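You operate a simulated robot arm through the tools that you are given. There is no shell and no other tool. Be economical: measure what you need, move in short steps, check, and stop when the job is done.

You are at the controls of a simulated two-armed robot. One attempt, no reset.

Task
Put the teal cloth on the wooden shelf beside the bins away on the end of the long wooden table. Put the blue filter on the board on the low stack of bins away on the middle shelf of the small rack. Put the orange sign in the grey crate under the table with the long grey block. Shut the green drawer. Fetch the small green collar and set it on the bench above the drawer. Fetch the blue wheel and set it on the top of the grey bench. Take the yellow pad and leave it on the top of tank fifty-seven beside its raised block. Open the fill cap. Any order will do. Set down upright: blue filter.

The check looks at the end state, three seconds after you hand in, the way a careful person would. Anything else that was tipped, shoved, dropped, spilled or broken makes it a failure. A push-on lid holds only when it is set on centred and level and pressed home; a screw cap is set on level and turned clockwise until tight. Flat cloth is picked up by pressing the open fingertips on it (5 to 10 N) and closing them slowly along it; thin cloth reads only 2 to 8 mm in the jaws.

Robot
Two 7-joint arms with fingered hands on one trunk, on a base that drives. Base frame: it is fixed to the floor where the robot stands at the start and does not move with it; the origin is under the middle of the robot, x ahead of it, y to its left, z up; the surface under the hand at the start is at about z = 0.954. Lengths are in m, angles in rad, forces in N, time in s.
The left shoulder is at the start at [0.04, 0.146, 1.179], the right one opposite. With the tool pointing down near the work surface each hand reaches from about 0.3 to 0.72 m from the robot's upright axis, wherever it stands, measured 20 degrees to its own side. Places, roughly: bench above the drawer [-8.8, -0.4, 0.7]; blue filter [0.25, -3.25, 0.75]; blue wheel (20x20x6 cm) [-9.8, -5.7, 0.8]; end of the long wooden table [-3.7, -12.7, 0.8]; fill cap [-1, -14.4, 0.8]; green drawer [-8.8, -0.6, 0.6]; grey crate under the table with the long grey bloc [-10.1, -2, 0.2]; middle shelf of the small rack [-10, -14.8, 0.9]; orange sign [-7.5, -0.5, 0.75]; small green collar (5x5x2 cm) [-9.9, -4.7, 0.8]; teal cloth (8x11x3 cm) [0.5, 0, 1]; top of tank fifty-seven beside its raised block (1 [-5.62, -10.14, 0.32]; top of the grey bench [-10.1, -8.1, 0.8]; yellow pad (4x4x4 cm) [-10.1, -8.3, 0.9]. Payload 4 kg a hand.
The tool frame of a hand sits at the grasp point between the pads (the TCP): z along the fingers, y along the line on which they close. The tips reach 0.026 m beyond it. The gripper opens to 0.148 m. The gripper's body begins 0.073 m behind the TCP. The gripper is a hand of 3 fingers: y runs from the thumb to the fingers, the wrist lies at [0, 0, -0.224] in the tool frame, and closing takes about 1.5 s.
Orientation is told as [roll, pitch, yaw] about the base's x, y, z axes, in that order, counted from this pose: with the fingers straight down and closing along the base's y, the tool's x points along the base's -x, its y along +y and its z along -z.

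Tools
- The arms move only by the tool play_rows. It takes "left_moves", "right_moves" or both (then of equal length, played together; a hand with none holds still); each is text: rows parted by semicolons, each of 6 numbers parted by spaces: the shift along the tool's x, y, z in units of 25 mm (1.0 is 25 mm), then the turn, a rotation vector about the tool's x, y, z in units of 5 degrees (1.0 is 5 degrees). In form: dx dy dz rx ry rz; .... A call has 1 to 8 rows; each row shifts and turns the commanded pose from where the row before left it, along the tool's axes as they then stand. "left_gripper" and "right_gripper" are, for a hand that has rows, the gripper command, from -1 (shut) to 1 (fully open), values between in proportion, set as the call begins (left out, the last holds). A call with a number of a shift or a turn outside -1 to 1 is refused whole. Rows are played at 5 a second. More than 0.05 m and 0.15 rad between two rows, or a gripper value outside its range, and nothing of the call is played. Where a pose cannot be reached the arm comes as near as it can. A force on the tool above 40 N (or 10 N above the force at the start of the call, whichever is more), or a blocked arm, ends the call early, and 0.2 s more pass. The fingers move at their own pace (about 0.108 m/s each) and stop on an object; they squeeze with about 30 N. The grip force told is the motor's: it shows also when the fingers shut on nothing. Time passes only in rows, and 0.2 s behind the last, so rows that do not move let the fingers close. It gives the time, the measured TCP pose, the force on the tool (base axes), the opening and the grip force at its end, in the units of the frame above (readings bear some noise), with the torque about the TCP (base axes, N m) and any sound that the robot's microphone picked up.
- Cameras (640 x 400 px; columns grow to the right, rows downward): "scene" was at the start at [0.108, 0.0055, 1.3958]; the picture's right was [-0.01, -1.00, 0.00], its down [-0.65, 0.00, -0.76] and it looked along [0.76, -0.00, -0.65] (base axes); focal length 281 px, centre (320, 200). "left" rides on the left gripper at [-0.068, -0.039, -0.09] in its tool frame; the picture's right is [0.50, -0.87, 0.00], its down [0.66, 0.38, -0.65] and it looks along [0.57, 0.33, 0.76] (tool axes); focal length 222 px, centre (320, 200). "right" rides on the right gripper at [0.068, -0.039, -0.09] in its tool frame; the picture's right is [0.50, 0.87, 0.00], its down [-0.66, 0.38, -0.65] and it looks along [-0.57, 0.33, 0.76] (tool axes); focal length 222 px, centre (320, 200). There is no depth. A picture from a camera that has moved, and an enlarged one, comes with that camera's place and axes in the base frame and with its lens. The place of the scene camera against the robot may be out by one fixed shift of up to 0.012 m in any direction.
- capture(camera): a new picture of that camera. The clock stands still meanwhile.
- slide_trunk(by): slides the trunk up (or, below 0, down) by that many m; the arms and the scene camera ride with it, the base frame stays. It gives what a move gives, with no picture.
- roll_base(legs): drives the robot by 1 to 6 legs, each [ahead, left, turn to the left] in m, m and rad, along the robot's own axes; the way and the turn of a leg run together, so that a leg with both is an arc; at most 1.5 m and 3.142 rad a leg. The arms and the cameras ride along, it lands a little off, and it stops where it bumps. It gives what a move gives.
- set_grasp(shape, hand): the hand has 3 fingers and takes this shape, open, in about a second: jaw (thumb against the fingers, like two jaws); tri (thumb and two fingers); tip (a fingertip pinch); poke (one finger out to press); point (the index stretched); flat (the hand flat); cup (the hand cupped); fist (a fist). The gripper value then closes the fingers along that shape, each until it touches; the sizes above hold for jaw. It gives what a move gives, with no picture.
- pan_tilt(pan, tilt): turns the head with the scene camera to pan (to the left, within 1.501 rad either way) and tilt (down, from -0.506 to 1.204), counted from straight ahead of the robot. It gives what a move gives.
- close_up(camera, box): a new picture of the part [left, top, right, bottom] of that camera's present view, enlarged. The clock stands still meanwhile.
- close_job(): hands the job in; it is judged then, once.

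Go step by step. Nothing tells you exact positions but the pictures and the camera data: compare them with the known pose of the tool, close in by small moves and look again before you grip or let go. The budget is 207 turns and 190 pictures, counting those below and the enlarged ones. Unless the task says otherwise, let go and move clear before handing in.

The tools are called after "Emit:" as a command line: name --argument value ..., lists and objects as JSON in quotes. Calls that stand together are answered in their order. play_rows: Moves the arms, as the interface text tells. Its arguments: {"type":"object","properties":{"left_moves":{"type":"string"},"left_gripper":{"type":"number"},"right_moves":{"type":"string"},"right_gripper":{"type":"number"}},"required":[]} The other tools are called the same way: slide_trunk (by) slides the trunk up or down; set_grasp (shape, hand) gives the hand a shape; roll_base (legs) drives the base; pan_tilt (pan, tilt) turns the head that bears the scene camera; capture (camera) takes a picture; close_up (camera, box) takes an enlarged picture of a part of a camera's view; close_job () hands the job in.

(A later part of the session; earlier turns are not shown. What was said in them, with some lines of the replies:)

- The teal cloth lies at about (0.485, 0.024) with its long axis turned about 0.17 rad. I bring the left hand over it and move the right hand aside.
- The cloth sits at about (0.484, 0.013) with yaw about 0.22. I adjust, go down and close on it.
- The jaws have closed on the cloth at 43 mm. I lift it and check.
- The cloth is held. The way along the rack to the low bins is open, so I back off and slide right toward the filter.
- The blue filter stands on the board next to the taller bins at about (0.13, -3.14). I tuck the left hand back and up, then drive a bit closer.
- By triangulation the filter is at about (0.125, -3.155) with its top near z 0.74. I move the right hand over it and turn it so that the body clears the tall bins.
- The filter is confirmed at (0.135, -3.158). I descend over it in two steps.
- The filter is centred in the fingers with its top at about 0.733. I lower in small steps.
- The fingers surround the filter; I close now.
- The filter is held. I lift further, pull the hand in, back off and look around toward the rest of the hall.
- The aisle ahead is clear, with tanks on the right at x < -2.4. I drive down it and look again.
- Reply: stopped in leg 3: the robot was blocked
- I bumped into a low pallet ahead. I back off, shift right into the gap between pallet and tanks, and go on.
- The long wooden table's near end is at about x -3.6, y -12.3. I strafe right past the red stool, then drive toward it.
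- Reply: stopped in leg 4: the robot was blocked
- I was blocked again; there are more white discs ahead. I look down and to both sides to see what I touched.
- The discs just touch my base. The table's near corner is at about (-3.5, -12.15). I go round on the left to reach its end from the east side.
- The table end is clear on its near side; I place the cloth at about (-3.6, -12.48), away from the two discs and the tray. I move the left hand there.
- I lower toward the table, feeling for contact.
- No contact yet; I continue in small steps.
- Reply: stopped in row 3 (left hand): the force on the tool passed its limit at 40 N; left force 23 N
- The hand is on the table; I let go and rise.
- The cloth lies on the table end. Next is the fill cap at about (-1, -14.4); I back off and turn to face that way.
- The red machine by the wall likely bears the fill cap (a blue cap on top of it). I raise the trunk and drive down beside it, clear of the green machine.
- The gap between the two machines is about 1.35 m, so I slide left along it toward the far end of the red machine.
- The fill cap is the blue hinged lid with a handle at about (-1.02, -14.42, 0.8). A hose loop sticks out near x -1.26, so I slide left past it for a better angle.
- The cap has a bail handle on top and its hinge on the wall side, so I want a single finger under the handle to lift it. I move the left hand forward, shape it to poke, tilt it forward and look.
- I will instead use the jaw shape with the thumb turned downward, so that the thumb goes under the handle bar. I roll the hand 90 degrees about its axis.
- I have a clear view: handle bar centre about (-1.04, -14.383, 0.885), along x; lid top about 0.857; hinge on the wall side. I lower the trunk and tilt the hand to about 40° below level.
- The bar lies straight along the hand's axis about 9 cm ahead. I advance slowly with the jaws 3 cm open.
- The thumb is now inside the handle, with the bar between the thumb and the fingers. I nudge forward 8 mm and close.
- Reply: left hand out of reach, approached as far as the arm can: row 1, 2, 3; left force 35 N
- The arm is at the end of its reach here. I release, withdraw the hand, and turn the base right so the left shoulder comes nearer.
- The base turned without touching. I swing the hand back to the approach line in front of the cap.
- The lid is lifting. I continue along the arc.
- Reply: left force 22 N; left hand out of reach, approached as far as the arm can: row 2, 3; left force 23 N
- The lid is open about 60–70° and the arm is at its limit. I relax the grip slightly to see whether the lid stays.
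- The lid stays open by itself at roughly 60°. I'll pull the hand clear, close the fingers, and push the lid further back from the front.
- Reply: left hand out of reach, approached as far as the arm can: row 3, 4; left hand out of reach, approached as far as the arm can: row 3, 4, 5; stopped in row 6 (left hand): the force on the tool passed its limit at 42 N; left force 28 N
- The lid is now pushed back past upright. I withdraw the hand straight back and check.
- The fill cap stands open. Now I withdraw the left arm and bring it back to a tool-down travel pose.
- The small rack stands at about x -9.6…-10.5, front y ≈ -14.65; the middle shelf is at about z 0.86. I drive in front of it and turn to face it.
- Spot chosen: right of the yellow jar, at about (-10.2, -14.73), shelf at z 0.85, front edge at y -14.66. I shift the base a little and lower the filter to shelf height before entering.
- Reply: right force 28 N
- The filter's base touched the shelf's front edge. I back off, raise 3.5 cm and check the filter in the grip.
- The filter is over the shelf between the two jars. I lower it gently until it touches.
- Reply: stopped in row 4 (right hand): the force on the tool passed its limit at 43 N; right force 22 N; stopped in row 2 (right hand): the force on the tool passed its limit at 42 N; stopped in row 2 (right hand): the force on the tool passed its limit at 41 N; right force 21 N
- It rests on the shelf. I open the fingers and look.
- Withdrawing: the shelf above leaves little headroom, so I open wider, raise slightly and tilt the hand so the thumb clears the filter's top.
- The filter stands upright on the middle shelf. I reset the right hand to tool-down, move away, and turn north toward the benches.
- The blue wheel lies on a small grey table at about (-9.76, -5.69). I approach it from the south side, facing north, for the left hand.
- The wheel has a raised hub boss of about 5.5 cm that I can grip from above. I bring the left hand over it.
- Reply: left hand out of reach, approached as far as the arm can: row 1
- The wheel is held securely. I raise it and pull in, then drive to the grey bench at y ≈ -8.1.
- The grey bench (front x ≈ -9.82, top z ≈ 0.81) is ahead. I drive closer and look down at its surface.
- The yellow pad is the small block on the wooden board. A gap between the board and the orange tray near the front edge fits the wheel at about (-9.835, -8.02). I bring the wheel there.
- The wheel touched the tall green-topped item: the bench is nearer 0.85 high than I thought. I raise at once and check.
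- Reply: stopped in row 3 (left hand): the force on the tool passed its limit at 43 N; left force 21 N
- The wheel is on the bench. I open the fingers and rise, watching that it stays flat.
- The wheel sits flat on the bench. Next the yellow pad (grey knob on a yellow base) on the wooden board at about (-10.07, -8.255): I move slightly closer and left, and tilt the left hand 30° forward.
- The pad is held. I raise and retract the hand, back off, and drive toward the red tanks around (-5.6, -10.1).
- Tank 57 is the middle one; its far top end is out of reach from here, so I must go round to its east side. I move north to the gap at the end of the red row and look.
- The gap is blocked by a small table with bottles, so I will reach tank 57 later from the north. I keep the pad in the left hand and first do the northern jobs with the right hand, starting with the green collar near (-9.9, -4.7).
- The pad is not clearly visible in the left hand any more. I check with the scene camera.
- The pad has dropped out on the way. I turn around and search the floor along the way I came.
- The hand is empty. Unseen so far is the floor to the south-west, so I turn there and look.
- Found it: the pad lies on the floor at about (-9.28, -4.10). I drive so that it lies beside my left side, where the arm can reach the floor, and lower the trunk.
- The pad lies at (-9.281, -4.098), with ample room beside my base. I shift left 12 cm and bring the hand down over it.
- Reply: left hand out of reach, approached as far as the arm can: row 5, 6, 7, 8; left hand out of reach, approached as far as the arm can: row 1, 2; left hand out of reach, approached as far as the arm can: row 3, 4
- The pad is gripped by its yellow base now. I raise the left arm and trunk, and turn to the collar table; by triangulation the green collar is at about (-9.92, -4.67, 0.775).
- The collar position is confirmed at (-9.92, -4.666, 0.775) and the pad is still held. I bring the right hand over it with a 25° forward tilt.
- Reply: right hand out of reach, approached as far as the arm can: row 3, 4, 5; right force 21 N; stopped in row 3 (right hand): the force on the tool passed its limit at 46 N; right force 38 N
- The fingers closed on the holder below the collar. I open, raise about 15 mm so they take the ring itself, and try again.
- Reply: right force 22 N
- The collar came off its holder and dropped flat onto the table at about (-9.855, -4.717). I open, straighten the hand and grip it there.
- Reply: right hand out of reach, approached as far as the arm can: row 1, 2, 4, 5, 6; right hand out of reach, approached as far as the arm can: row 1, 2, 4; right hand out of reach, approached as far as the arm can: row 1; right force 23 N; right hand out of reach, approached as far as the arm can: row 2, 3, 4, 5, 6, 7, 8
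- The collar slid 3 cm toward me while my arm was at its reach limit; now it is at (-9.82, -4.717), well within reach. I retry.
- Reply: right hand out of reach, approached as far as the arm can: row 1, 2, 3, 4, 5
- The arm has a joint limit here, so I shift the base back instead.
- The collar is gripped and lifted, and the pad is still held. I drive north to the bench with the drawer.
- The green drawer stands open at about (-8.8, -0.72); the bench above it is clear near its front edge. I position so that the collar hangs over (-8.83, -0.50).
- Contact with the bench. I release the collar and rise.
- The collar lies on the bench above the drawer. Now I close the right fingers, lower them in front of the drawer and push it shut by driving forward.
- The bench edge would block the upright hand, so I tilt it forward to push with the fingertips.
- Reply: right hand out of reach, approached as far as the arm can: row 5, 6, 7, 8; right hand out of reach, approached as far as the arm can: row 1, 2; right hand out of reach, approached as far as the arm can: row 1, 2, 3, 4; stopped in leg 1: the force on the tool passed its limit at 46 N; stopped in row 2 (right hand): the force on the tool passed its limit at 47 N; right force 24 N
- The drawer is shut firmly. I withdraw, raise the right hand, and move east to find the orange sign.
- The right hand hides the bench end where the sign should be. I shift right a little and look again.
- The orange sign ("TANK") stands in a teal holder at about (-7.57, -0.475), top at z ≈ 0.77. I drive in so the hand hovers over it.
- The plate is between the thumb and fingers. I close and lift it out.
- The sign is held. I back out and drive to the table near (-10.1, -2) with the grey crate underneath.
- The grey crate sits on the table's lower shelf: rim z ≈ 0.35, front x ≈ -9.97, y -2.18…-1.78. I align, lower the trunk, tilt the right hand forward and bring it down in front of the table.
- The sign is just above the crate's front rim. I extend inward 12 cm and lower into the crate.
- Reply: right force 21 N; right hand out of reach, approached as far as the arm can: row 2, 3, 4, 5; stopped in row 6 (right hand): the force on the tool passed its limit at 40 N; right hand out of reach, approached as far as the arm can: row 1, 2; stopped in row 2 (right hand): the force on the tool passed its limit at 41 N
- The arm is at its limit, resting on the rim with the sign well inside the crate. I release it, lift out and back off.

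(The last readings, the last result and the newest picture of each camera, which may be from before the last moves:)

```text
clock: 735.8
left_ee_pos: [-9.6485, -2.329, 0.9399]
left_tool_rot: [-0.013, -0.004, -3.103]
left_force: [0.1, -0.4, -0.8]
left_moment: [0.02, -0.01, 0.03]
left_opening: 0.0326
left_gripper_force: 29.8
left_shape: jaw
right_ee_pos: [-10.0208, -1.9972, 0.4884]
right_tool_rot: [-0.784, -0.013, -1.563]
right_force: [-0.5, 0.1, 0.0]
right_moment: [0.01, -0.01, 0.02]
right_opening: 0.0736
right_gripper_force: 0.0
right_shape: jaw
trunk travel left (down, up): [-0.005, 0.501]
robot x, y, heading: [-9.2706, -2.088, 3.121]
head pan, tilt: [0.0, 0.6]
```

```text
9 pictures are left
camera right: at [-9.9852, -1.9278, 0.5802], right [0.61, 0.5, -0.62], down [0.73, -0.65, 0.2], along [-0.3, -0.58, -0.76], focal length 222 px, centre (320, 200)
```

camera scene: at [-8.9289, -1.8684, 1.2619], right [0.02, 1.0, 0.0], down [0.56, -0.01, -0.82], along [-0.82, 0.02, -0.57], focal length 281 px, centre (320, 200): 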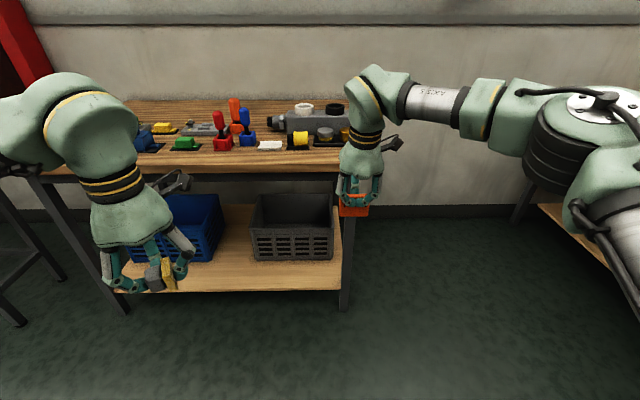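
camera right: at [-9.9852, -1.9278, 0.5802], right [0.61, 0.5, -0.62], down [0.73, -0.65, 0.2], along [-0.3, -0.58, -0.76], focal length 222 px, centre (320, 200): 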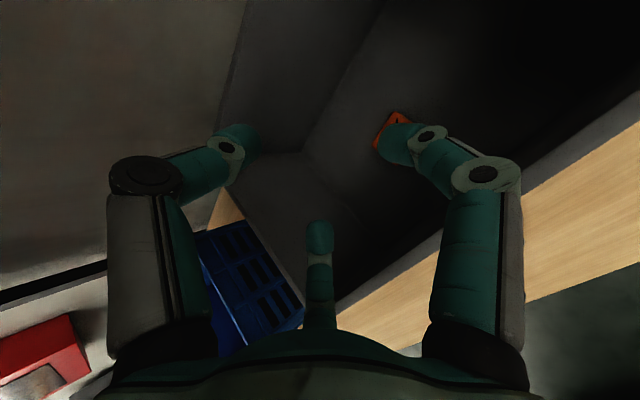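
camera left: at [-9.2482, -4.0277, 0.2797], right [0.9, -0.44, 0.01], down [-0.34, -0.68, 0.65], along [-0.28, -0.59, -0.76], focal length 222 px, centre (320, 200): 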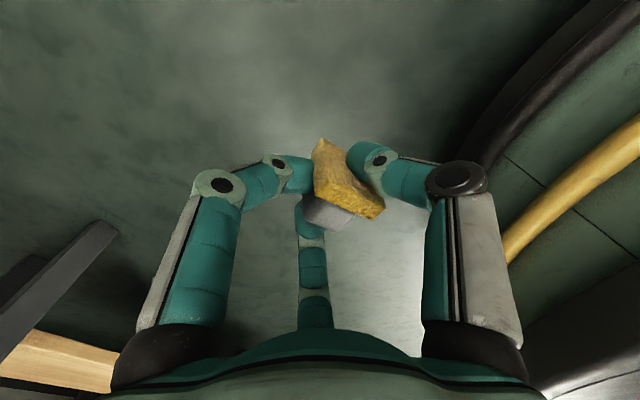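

The sign lies in the crate. Last job: the pad to tank 57. I back off, reset the right hand and trunk, and turn toward the gap in the tub rows at about y -2.

Emit:
roll_base --legs '[[-0.45, 0, 0]]'

Emit:
slide_trunk --by 0.2

Emit:
play_rows --right_moves "0 -0.6 -0.7 -0.9 0 0;0 -0.5 -0.8 -0.9 0 0;0 -0.4 -0.9 -0.9 0 0;0 -0.3 -0.9 -0.9 0 0;0 -0.2 -1 -0.9 0 0;0 -0.1 -1 -0.9 0 0;0 0.5 -1 -0.9 0 0;0 0.5 -1 0 0 0"

Emit:
roll_base --legs '[[0, 0, 3.16], [1.3, 0, 0]]'

Emit:
pan_tilt --pan 0.0 --tilt 0.35

Emit:
capture --camera "scene"

```text
clock: 738.5
left_ee_pos: [-9.2037, -2.3392, 0.9406]
left_tool_rot: [-0.012, -0.004, -3.098]
left_force: [-0.7, 0.6, 0.7]
left_moment: [0.0, 0.01, 0.01]
left_opening: 0.0329
left_gripper_force: 30.1
left_shape: jaw
right_ee_pos: [-9.5768, -2.0081, 0.4887]
right_tool_rot: [-0.785, -0.014, -1.558]
right_force: [0.3, -0.4, 0.1]
right_moment: [0.0, 0.0, 0.0]
right_opening: 0.0734
right_gripper_force: 0.0
right_shape: jaw
trunk travel left (down, up): [-0.005, 0.501]
robot x, y, heading: [-8.8234, -2.0996, 3.124]
head pan, tilt: [0.0, 0.6]
```

```text
clock: 740.6
left_ee_pos: [-9.2033, -2.3384, 1.1409]
left_tool_rot: [-0.012, -0.002, -3.096]
left_force: [0.2, -0.1, -0.5]
left_moment: [-0.01, 0.03, -0.04]
left_opening: 0.0327
left_gripper_force: 30.1
left_shape: jaw
right_ee_pos: [-9.5778, -2.0078, 0.6884]
right_tool_rot: [-0.784, -0.013, -1.559]
right_force: [0.3, -0.3, 0.2]
right_moment: [0.02, -0.02, 0.01]
right_opening: 0.0733
right_gripper_force: 0.0
right_shape: jaw
trunk travel left (down, up): [-0.205, 0.301]
robot x, y, heading: [-8.8238, -2.0986, 3.126]
head pan, tilt: [0.0, 0.6]
```

```text
clock: 742.4
left_ee_pos: [-9.2031, -2.3386, 1.1412]
left_tool_rot: [-0.012, -0.003, -3.097]
left_force: [-0.9, 0.0, -0.8]
left_moment: [-0.05, -0.01, 0.0]
left_opening: 0.0329
left_gripper_force: 30.2
left_shape: jaw
right_ee_pos: [-9.5098, -2.0056, 0.8724]
right_tool_rot: [-0.234, -0.014, -1.56]
right_force: [-0.5, -0.1, 0.3]
right_moment: [0.03, 0.04, -0.02]
right_opening: 0.0734
right_gripper_force: 0.2
right_shape: jaw
trunk travel left (down, up): [-0.205, 0.301]
robot x, y, heading: [-8.8237, -2.0991, 3.121]
head pan, tilt: [0.0, 0.6]
```

```text
refused: 3.16 is not a number from -3.14159 to 3.14159
```

```text
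clock: 743.2
left_ee_pos: [-9.204, -2.3391, 1.1407]
left_tool_rot: [-0.012, -0.001, -3.096]
left_force: [0.4, 0.2, -0.6]
left_moment: [0.01, 0.03, -0.02]
left_opening: 0.0325
left_gripper_force: 30.2
left_shape: jaw
right_ee_pos: [-9.5104, -2.0049, 0.8723]
right_tool_rot: [-0.234, -0.014, -1.56]
right_force: [0.0, 0.9, -0.1]
right_moment: [0.05, 0.0, 0.04]
right_opening: 0.0735
right_gripper_force: 0.0
right_shape: jaw
trunk travel left (down, up): [-0.205, 0.301]
robot x, y, heading: [-8.8269, -2.1007, 3.127]
head pan, tilt: [0.0, 0.351]
```

```text
8 pictures are left
camera scene: at [-8.9356, -2.0899, 1.2846], right [0.02, 1.0, 0.0], down [0.34, -0.01, -0.94], along [-0.94, 0.01, -0.34], focal length 281 px, centre (320, 200)
```

scene: 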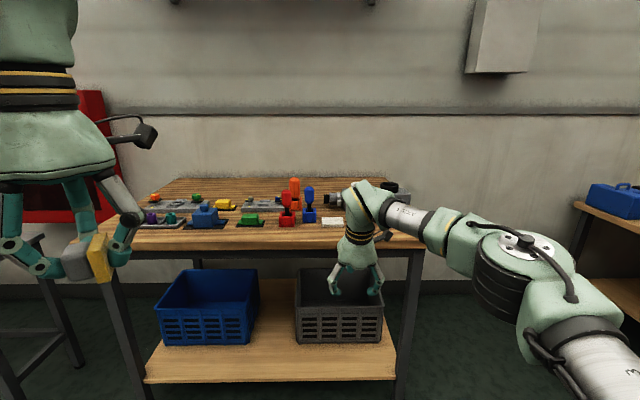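

Emit:
roll_base --legs '[[0, 0, 3.14], [1.3, 0.15, 0.016]]'

Emit:
capture --camera "scene"

```text
clock: 757.1
left_ee_pos: [-7.1503, -1.74, 1.1407]
left_tool_rot: [-0.012, -0.005, 0.033]
left_force: [-0.4, 0.7, -1.6]
left_moment: [0.01, 0.01, -0.04]
left_opening: 0.0326
left_gripper_force: 29.5
left_shape: jaw
right_ee_pos: [-6.8472, -2.0769, 0.8727]
right_tool_rot: [-0.235, -0.015, 1.571]
right_force: [-0.2, -0.3, -0.5]
right_moment: [0.0, -0.01, 0.01]
right_opening: 0.0735
right_gripper_force: 0.1
right_shape: jaw
trunk travel left (down, up): [-0.205, 0.301]
robot x, y, heading: [-7.5325, -1.9796, -0.023]
head pan, tilt: [0.0, 0.351]
```

```text
7 pictures are left
camera scene: at [-7.415, -1.9742, 1.2847], right [-0.03, -1.0, 0.0], down [-0.34, 0.01, -0.94], along [0.94, -0.03, -0.34], focal length 281 px, centre (320, 200)
```

scene: 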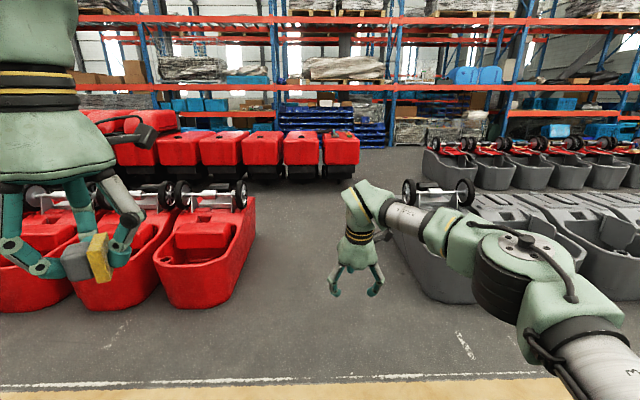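

The gap is clear. I drive through it to x ≈ -3.5 and turn south to look down the aisle between the tub rows.

Emit:
roll_base --legs '[[1.5, 0, 0], [1.5, 0, 0], [1.0, 0, 0], [0, 0, -1.548]]'

Emit:
pan_tilt --pan 0.0 --tilt 0.5

Emit:
capture --camera "scene"

```text
clock: 774.6
left_ee_pos: [-3.5175, -1.8449, 1.1383]
left_tool_rot: [-0.011, 0.007, 0.031]
left_force: [0.2, -0.8, -0.1]
left_moment: [-0.01, 0.01, 0.0]
left_opening: 0.0326
left_gripper_force: 30.2
left_shape: jaw
right_ee_pos: [-3.2175, -2.183, 0.8678]
right_tool_rot: [-0.227, -0.012, 1.566]
right_force: [0.3, -0.4, -1.1]
right_moment: [-0.01, 0.03, 0.0]
right_opening: 0.0738
right_gripper_force: 0.0
right_shape: jaw
trunk travel left (down, up): [-0.205, 0.301]
robot x, y, heading: [-3.9036, -2.0764, -0.032]
head pan, tilt: [0.0, 0.351]
stopped in leg 3: the robot was blocked; the commanded pose is now the measured one
```

```text
clock: 775.3
left_ee_pos: [-3.5228, -1.8452, 1.1393]
left_tool_rot: [-0.011, 0.002, 0.032]
left_force: [-0.7, -0.4, -0.2]
left_moment: [0.0, -0.02, -0.01]
left_opening: 0.0325
left_gripper_force: 30.1
left_shape: jaw
right_ee_pos: [-3.2227, -2.1831, 0.8698]
right_tool_rot: [-0.235, -0.012, 1.567]
right_force: [-0.7, 0.8, -0.1]
right_moment: [0.01, -0.03, -0.02]
right_opening: 0.0738
right_gripper_force: 0.1
right_shape: jaw
trunk travel left (down, up): [-0.205, 0.301]
robot x, y, heading: [-3.9027, -2.0807, -0.034]
head pan, tilt: [0.0, 0.499]
```

```text
6 pictures are left
camera scene: at [-3.7916, -2.0774, 1.2712], right [-0.03, -1.0, 0.0], down [-0.48, 0.01, -0.88], along [0.88, -0.03, -0.48], focal length 281 px, centre (320, 200)
```

scene: 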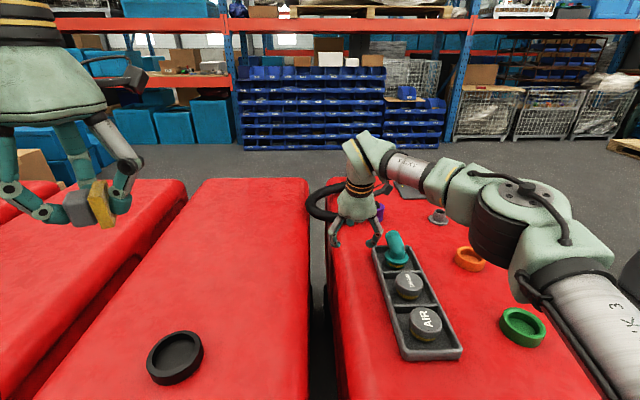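

I bumped a red machine gently; the wheels I saw are on top of the tubs, so the aisle centre is near x -4.15. I back up, turn south and drive down.

Emit:
roll_base --legs '[[-0.27, 0, 0], [0, 0, -1.537], [1.5, 0, 0], [1.5, 0, 0], [1.5, 0, 0], [1.5, 0, 0]]'

```text
clock: 808.8
left_ee_pos: [-3.7479, -8.3863, 1.1385]
left_tool_rot: [-0.01, 0.003, -1.475]
left_force: [0.3, 0.2, -0.9]
left_moment: [-0.02, -0.01, 0.03]
left_opening: 0.0324
left_gripper_force: 29.9
left_shape: jaw
right_ee_pos: [-4.0657, -8.7077, 0.8706]
right_tool_rot: [-0.232, -0.015, 0.061]
right_force: [0.5, -0.3, 0.0]
right_moment: [-0.02, 0.03, 0.0]
right_opening: 0.0737
right_gripper_force: 0.1
right_shape: jaw
trunk travel left (down, up): [-0.205, 0.301]
robot x, y, heading: [-4.0092, -8.0201, -1.533]
head pan, tilt: [0.0, 0.499]
```

Emit:
roll_base --legs '[[1.35, 0, 0], [0, 0, -1.367], [0.75, 0.19, 0]]'

Emit:
pan_tilt --pan 0.1 --tilt 0.75

Emit:
capture --camera "scene"

```text
clock: 822.9
left_ee_pos: [-4.9658, -10.0463, 1.1391]
left_tool_rot: [-0.012, 0.001, -2.867]
left_force: [-0.6, 0.3, 0.4]
left_moment: [0.01, 0.0, -0.02]
left_opening: 0.0324
left_gripper_force: 30.0
left_shape: jaw
right_ee_pos: [-5.3378, -9.7892, 0.8703]
right_tool_rot: [-0.233, -0.014, -1.335]
right_force: [-1.0, -0.2, -0.1]
right_moment: [-0.03, 0.03, 0.02]
right_opening: 0.0737
right_gripper_force: 0.1
right_shape: jaw
trunk travel left (down, up): [-0.205, 0.301]
robot x, y, heading: [-4.65, -9.7265, -2.929]
head pan, tilt: [0.0, 0.499]
```

```text
clock: 823.6
left_ee_pos: [-4.9656, -10.0448, 1.1394]
left_tool_rot: [-0.01, 0.0, -2.868]
left_force: [0.0, 0.0, -0.7]
left_moment: [0.01, -0.03, 0.01]
left_opening: 0.0324
left_gripper_force: 29.5
left_shape: jaw
right_ee_pos: [-5.3381, -9.7894, 0.871]
right_tool_rot: [-0.232, -0.013, -1.332]
right_force: [0.0, 0.0, 0.6]
right_moment: [-0.01, -0.01, -0.01]
right_opening: 0.0738
right_gripper_force: 0.0
right_shape: jaw
trunk travel left (down, up): [-0.205, 0.301]
robot x, y, heading: [-4.6491, -9.7229, -2.931]
head pan, tilt: [0.099, 0.75]
```

```text
5 pictures are left
camera scene: at [-4.7453, -9.7486, 1.2491], right [-0.31, 0.95, 0.0], down [0.65, 0.21, -0.73], along [-0.7, -0.22, -0.68], focal length 281 px, centre (320, 200)
```

scene: 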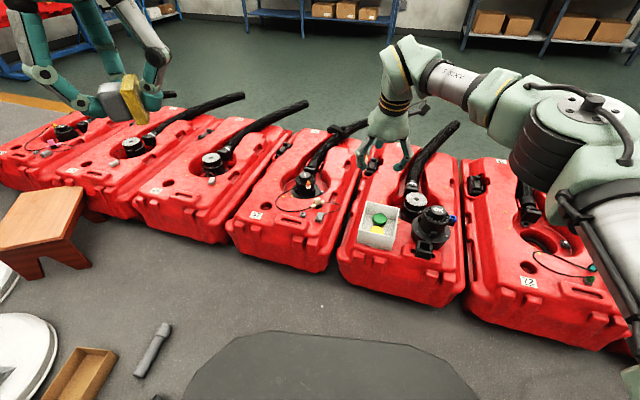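

Emit:
close_up --camera "scene" --box '[215, 120, 375, 280]'

```text
2.50 times, centred on (295, 200) of scene
camera zoom: at [-4.7453, -9.7486, 1.2491], right [-0.31, 0.95, 0.0], down [0.65, 0.21, -0.73], along [-0.7, -0.22, -0.68], focal length 702 px, centre (382, 200)
```

zoom: 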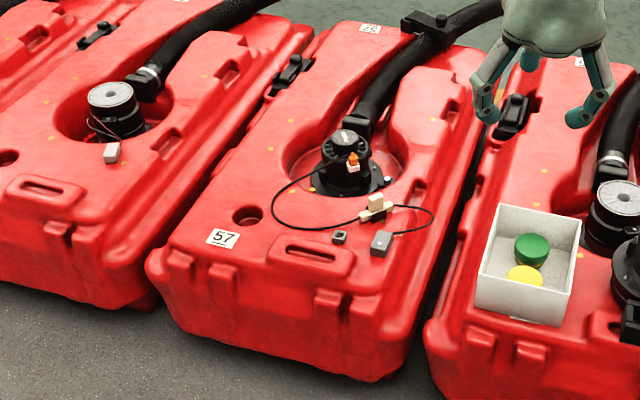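

Tank 57 is clear. A free flat patch lies at about (-5.625, -10.165), between the cap and the wire loop, close to the given place. I drive in closer, raise the right hand clear, and tilt the left hand.

Emit:
play_rows --left_moves "0 0 0 0 -1 0;0 0 0 0 -1 0;0 0 0 0 -1 0;0 0 0 0 -1 0;0 0 0 0 -1 0;0 0 0 0 -1 0;0 0 0 0 0 0;0 0 0 0 0 0" --right_moves "0 0.5 -1 0 0 0;0 0.5 -1 0 0 0;0 0.5 -1 0 0 0;0 0.5 -1 0 0 0;0 0.5 -1 0 0 0;0 0.5 -1 0 0 0;0 0.5 -1 0 0 0;0 0.5 -1 0 0 0"

Emit:
roll_base --legs '[[0.34, 0, 0]]'

Emit:
slide_trunk --by -0.2

Emit:
play_rows --left_moves "-0.17 -0.08 1 0 0 0;-0.17 -0.08 1 0 0 0;-0.17 -0.08 1 0 0 0;-0.17 -0.08 1 0 0 0;-0.17 -0.08 1 0 0 0;-0.17 -0.08 1 0 0 0;-0.17 -0.08 1 0 0 0;-0.17 -0.08 1 0 0 0"

```text
clock: 825.4
left_ee_pos: [-4.9647, -10.0456, 1.1385]
left_tool_rot: [-0.011, -0.523, -2.862]
left_force: [-0.5, 0.5, 0.0]
left_moment: [0.0, 0.0, 0.0]
left_opening: 0.0324
left_gripper_force: 29.8
left_shape: jaw
right_ee_pos: [-5.1991, -9.7525, 1.0422]
right_tool_rot: [-0.232, -0.014, -1.334]
right_force: [0.0, -0.3, 0.5]
right_moment: [0.03, 0.0, 0.05]
right_opening: 0.0737
right_gripper_force: 0.0
right_shape: jaw
trunk travel left (down, up): [-0.205, 0.301]
robot x, y, heading: [-4.6469, -9.7285, -2.933]
head pan, tilt: [0.099, 0.75]
```

```text
clock: 827.6
left_ee_pos: [-5.296, -10.1152, 1.1387]
left_tool_rot: [-0.013, -0.519, -2.864]
left_force: [-0.2, -0.1, -0.3]
left_moment: [0.01, -0.01, -0.02]
left_opening: 0.0325
left_gripper_force: 29.9
left_shape: jaw
right_ee_pos: [-5.5309, -9.8217, 1.0412]
right_tool_rot: [-0.231, -0.013, -1.335]
right_force: [0.3, 0.0, 0.0]
right_moment: [-0.01, -0.03, -0.03]
right_opening: 0.0736
right_gripper_force: 0.1
right_shape: jaw
trunk travel left (down, up): [-0.205, 0.301]
robot x, y, heading: [-4.9797, -9.7943, -2.933]
head pan, tilt: [0.099, 0.75]
```

```text
clock: 829.8
left_ee_pos: [-5.2958, -10.1152, 0.9395]
left_tool_rot: [-0.013, -0.521, -2.864]
left_force: [0.0, 0.6, 0.3]
left_moment: [0.0, -0.02, -0.01]
left_opening: 0.0326
left_gripper_force: 29.8
left_shape: jaw
right_ee_pos: [-5.5303, -9.8223, 0.8409]
right_tool_rot: [-0.235, -0.015, -1.336]
right_force: [0.1, -0.8, 0.7]
right_moment: [0.01, 0.02, 0.02]
right_opening: 0.074
right_gripper_force: 0.1
right_shape: jaw
trunk travel left (down, up): [-0.005, 0.501]
robot x, y, heading: [-4.9828, -9.7942, -2.928]
head pan, tilt: [0.099, 0.75]
```

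```text
clock: 831.6
left_ee_pos: [-5.4259, -10.1347, 0.7834]
left_tool_rot: [-0.011, -0.523, -2.865]
left_force: [-0.2, -0.1, 0.6]
left_moment: [0.04, -0.02, 0.01]
left_opening: 0.0322
left_gripper_force: 29.9
left_shape: jaw
right_ee_pos: [-5.5302, -9.8221, 0.8413]
right_tool_rot: [-0.231, -0.013, -1.335]
right_force: [1.1, -0.7, -0.1]
right_moment: [0.0, 0.02, 0.03]
right_opening: 0.0737
right_gripper_force: 0.0
right_shape: jaw
trunk travel left (down, up): [-0.005, 0.501]
robot x, y, heading: [-4.982, -9.7926, -2.939]
head pan, tilt: [0.099, 0.75]
```

Emit:
play_rows --left_moves "-0.045 -0.068 1 0 0 0;-0.045 -0.068 1 0 0 0;-0.045 -0.068 1 0 0 0;-0.045 -0.068 1 0 0 0;-0.045 -0.068 1 0 0 0;-0.045 -0.068 1 0 0 0;-0.045 -0.068 1 0 0 0;-0.045 -0.068 1 0 0 0"

Emit:
play_rows --left_moves "-0.045 -0.068 1 0 0 0;-0.045 -0.068 1 0 0 0;-0.045 -0.068 1 0 0 0;-0.045 -0.068 1 0 0 0;-0.045 -0.068 1 0 0 0;-0.045 -0.068 1 0 0 0;0 0 0 0 0 0"

Emit:
capture --camera "left"

```text
clock: 833.4
left_ee_pos: [-5.5324, -10.1485, 0.6134]
left_tool_rot: [-0.013, -0.52, -2.864]
left_force: [0.1, -0.6, -0.7]
left_moment: [-0.02, -0.01, -0.01]
left_opening: 0.0319
left_gripper_force: 30.4
left_shape: jaw
right_ee_pos: [-5.5309, -9.8234, 0.8402]
right_tool_rot: [-0.233, -0.016, -1.334]
right_force: [0.3, -1.0, 0.5]
right_moment: [0.03, 0.01, -0.02]
right_opening: 0.0739
right_gripper_force: 0.1
right_shape: jaw
trunk travel left (down, up): [-0.005, 0.501]
robot x, y, heading: [-4.9777, -9.7962, -2.934]
head pan, tilt: [0.099, 0.75]
```

```text
clock: 835.0
left_ee_pos: [-5.6139, -10.1565, 0.4867]
left_tool_rot: [-0.012, -0.52, -2.866]
left_force: [0.7, -0.6, 0.1]
left_moment: [0.02, 0.03, 0.01]
left_opening: 0.0317
left_gripper_force: 30.1
left_shape: jaw
right_ee_pos: [-5.5299, -9.8218, 0.8405]
right_tool_rot: [-0.232, -0.013, -1.335]
right_force: [0.6, -1.0, -0.9]
right_moment: [0.01, 0.04, -0.01]
right_opening: 0.0736
right_gripper_force: 0.0
right_shape: jaw
trunk travel left (down, up): [-0.005, 0.501]
robot x, y, heading: [-4.9787, -9.7961, -2.934]
head pan, tilt: [0.099, 0.75]
```

```text
3 pictures are left
camera left: at [-5.6381, -10.1242, 0.6001], right [0.19, 0.95, -0.24], down [0.96, -0.13, 0.24], along [0.19, -0.28, -0.94], focal length 222 px, centre (320, 200)
```

left: 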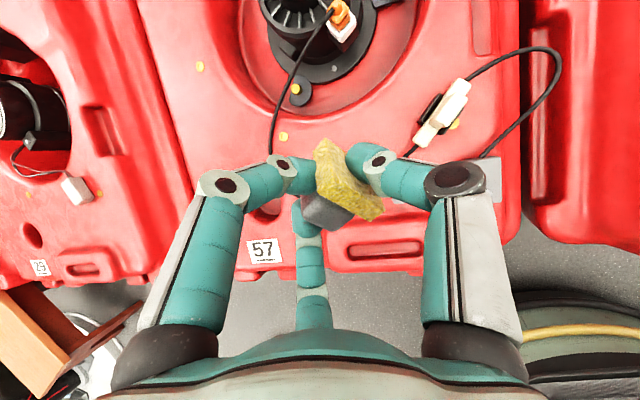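

Viewed from above, the landing spot should be 2 cm further in, between the cap well and the wire. I move there and descend.

Emit:
play_rows --left_moves "-0.4 0 0.25 0 0 0;-0.35 0 0.2 0 0 0;0.5 0 0.87 0 0 0;0.5 0 0.87 0 0 0;0.5 0 0.87 0 0 0;0.5 0 0.87 0 0 0;0 0 0 0 0 0"

Emit:
play_rows --left_moves "0.15 0 0.26 0 0 0;0.15 0 0.26 0 0 0;0 0 0 0 0 0"

```text
clock: 836.6
left_ee_pos: [-5.6339, -10.1623, 0.3853]
left_tool_rot: [-0.011, -0.52, -2.864]
left_force: [-0.4, 0.2, -0.6]
left_moment: [-0.01, 0.03, 0.0]
left_opening: 0.0321
left_gripper_force: 30.2
left_shape: jaw
right_ee_pos: [-5.5307, -9.8226, 0.8409]
right_tool_rot: [-0.231, -0.014, -1.334]
right_force: [0.1, -0.1, -0.8]
right_moment: [0.03, 0.01, 0.0]
right_opening: 0.0739
right_gripper_force: 0.0
right_shape: jaw
trunk travel left (down, up): [-0.005, 0.501]
robot x, y, heading: [-4.9802, -9.7911, -2.932]
head pan, tilt: [0.099, 0.75]
```

```text
clock: 837.4
left_ee_pos: [-5.6339, -10.1617, 0.3714]
left_tool_rot: [-0.012, -0.523, -2.865]
left_force: [0.1, 0.5, -0.1]
left_moment: [0.04, 0.0, -0.02]
left_opening: 0.0322
left_gripper_force: 30.2
left_shape: jaw
right_ee_pos: [-5.531, -9.8224, 0.8408]
right_tool_rot: [-0.232, -0.015, -1.335]
right_force: [-0.5, -0.5, -0.1]
right_moment: [0.0, 0.01, 0.02]
right_opening: 0.0737
right_gripper_force: 0.0
right_shape: jaw
trunk travel left (down, up): [-0.005, 0.501]
robot x, y, heading: [-4.9791, -9.7946, -2.93]
head pan, tilt: [0.099, 0.75]
```

Emit:
play_rows --left_moves "0.15 0 0.26 0 0 0;0.15 0 0.26 0 0 0;0 0 0 0 0 0"

Emit:
play_rows --left_moves "0.15 0 0.26 0 0 0;0.15 0 0.26 0 0 0;0 0 0 0 0 0"

```text
clock: 838.2
left_ee_pos: [-5.6353, -10.1613, 0.3593]
left_tool_rot: [-0.011, -0.529, -2.865]
left_force: [-2.3, -1.6, 15.3]
left_moment: [0.17, 0.1, 0.04]
left_opening: 0.0323
left_gripper_force: 30.1
left_shape: jaw
right_ee_pos: [-5.5298, -9.8217, 0.8424]
right_tool_rot: [-0.234, -0.014, -1.335]
right_force: [0.7, 0.3, 0.2]
right_moment: [-0.04, -0.01, -0.01]
right_opening: 0.0736
right_gripper_force: 0.0
right_shape: jaw
trunk travel left (down, up): [-0.005, 0.501]
robot x, y, heading: [-4.9824, -9.797, -2.932]
head pan, tilt: [0.099, 0.75]
```

```text
clock: 839.0
left_ee_pos: [-5.6362, -10.1596, 0.3446]
left_tool_rot: [-0.015, -0.529, -2.866]
left_force: [-6.7, 0.4, 23.5]
left_moment: [0.26, 0.15, 0.11]
left_opening: 0.0315
left_gripper_force: 30.0
left_shape: jaw
right_ee_pos: [-5.5286, -9.8211, 0.8428]
right_tool_rot: [-0.237, -0.015, -1.334]
right_force: [0.5, 0.7, -0.6]
right_moment: [-0.03, -0.02, -0.01]
right_opening: 0.0734
right_gripper_force: 0.0
right_shape: jaw
trunk travel left (down, up): [-0.005, 0.501]
robot x, y, heading: [-4.9788, -9.793, -2.936]
head pan, tilt: [0.099, 0.75]
```

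The pad rests on the tank. I open the fingers just enough and lift straight off.

Emit:
play_rows --left_moves "-0.05 0 -0.09 0 0 0;0 0 0 0 0 0;0 0 0 0 0 0;0 0 0 0 0 0" --left_gripper -0.15

Emit:
play_rows --left_moves "-0.25 0 -0.43 0 0 0;-0.25 0 -0.43 0 0 0;-0.5 0 -0.87 0 0 0;-0.5 0 -0.87 0 0 0;-0.5 0 -0.87 0 0 0;-0.5 0 -0.87 0 0 0;0 0 0 0 0 0"

Emit:
capture --camera "left"

```text
clock: 840.0
left_ee_pos: [-5.6336, -10.161, 0.3451]
left_tool_rot: [-0.01, -0.524, -2.865]
left_force: [-0.2, -1.5, 16.2]
left_moment: [-0.23, -0.13, -0.02]
left_opening: 0.058
left_gripper_force: 0.0
left_shape: jaw
right_ee_pos: [-5.5292, -9.8223, 0.8415]
right_tool_rot: [-0.233, -0.013, -1.337]
right_force: [0.0, -0.4, 0.0]
right_moment: [-0.01, 0.02, 0.01]
right_opening: 0.0737
right_gripper_force: 0.1
right_shape: jaw
trunk travel left (down, up): [-0.005, 0.501]
robot x, y, heading: [-4.9791, -9.7944, -2.935]
head pan, tilt: [0.099, 0.75]
```

```text
clock: 841.6
left_ee_pos: [-5.6354, -10.1615, 0.4695]
left_tool_rot: [-0.013, -0.52, -2.864]
left_force: [-0.9, -0.1, -0.2]
left_moment: [0.0, -0.01, 0.01]
left_opening: 0.0626
left_gripper_force: 0.1
left_shape: jaw
right_ee_pos: [-5.5313, -9.8216, 0.8401]
right_tool_rot: [-0.233, -0.015, -1.335]
right_force: [-0.1, -0.2, 0.5]
right_moment: [0.0, 0.0, 0.02]
right_opening: 0.0739
right_gripper_force: 0.1
right_shape: jaw
trunk travel left (down, up): [-0.005, 0.501]
robot x, y, heading: [-4.9814, -9.7957, -2.93]
head pan, tilt: [0.099, 0.75]
```

```text
2 pictures are left
camera left: at [-5.6594, -10.1294, 0.5819], right [0.18, 0.95, -0.24], down [0.96, -0.13, 0.24], along [0.2, -0.27, -0.94], focal length 222 px, centre (320, 200)
```

left: 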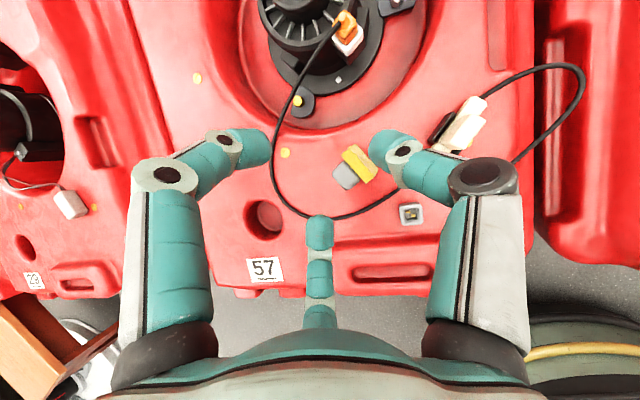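

The pad lies on tank 57 near (-5.64, -10.15). I raise the hand and back away clear of everything.

Emit:
play_rows --left_moves "-0.5 0 -0.87 0 0 0;-0.5 0 -0.87 0 0 0;-0.5 0 -0.87 0 0 0;-0.5 0 -0.87 0 0 0;-0.5 0 -0.87 0 0 0;-0.5 0 -0.87 0 0 0;-0.5 0 -0.87 0 0 0;-0.5 0 -0.87 0 0 0"

Emit:
roll_base --legs '[[-0.35, 0, 0]]'

Emit:
close_up --camera "scene" --box '[180, 60, 400, 280]'

```text
clock: 843.4
left_ee_pos: [-5.6328, -10.1656, 0.6704]
left_tool_rot: [-0.014, -0.524, -2.865]
left_force: [-1.1, 1.3, -0.1]
left_moment: [-0.05, 0.01, 0.04]
left_opening: 0.0627
left_gripper_force: 0.0
left_shape: jaw
right_ee_pos: [-5.531, -9.822, 0.8413]
right_tool_rot: [-0.232, -0.015, -1.336]
right_force: [0.0, 0.3, -0.1]
right_moment: [-0.02, 0.01, 0.02]
right_opening: 0.0739
right_gripper_force: 0.1
right_shape: jaw
trunk travel left (down, up): [-0.005, 0.501]
robot x, y, heading: [-4.9805, -9.7936, -2.929]
head pan, tilt: [0.099, 0.75]
```

```text
clock: 845.7
left_ee_pos: [-5.2832, -10.093, 0.6721]
left_tool_rot: [-0.014, -0.522, -2.861]
left_force: [-0.3, -0.1, 0.1]
left_moment: [-0.01, 0.01, 0.0]
left_opening: 0.0626
left_gripper_force: 0.1
left_shape: jaw
right_ee_pos: [-5.1814, -9.7494, 0.8419]
right_tool_rot: [-0.234, -0.013, -1.333]
right_force: [0.8, -0.8, 0.4]
right_moment: [-0.02, 0.0, 0.02]
right_opening: 0.0739
right_gripper_force: 0.1
right_shape: jaw
trunk travel left (down, up): [-0.005, 0.501]
robot x, y, heading: [-4.6329, -9.7171, -2.926]
head pan, tilt: [0.099, 0.75]
```

```text
1.82 times, centred on (290, 170) of scene
camera zoom: at [-4.7267, -9.7446, 1.0491], right [-0.31, 0.95, 0.0], down [0.65, 0.21, -0.73], along [-0.7, -0.22, -0.68], focal length 510 px, centre (374, 254)
```

zoom: 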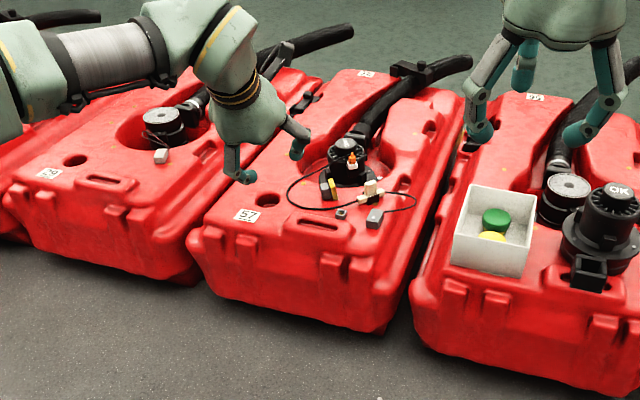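

The pad rests on top of tank 57, both hands are empty and clear, and all eight tasks have been carried out, so I hand in.

Emit:
close_job

```text
The job is handed in.
```

I handed the job in with all eight tasks done and both hands empty and clear. I don't have the result of the check yet.

| Task | Where it ended up |
|---|---|
| Teal cloth | On the near end of the long wooden table |
| Blue filter | Upright on the middle shelf of the small rack, between the yellow and grey ones |
| Orange sign | In the grey crate; I let it fall about 15 cm because the arm could reach no further in |
| Green drawer | Shut; it took over 40 N without moving further |
| Green collar | On the bench above the drawer, near the front edge |
| Blue wheel | Flat on the grey bench, with about 4 cm overhanging the front edge |
| Yellow pad | On its side on top of tank 57, between the cap and the wire, about 2 cm from the place given |
| Fill cap | Open, swung back just past upright |

**Things that could count against it:**
- **Pad dropped:** it fell to the floor once while I was driving. I found it and picked it up again; it looked undamaged.
- **Collar dropped:** it slipped from the grip onto its own table while I was taking it off its holder, and I picked it up again.
- **Base bumps:** I bumped a pallet, a white disc and a red machine. I saw nothing displaced, but I did not go back to check the pallet.
- **Light contacts:** the filter touched the shelf edge before I set it down. The wheel touched one or two items on the grey bench, which stayed standing.
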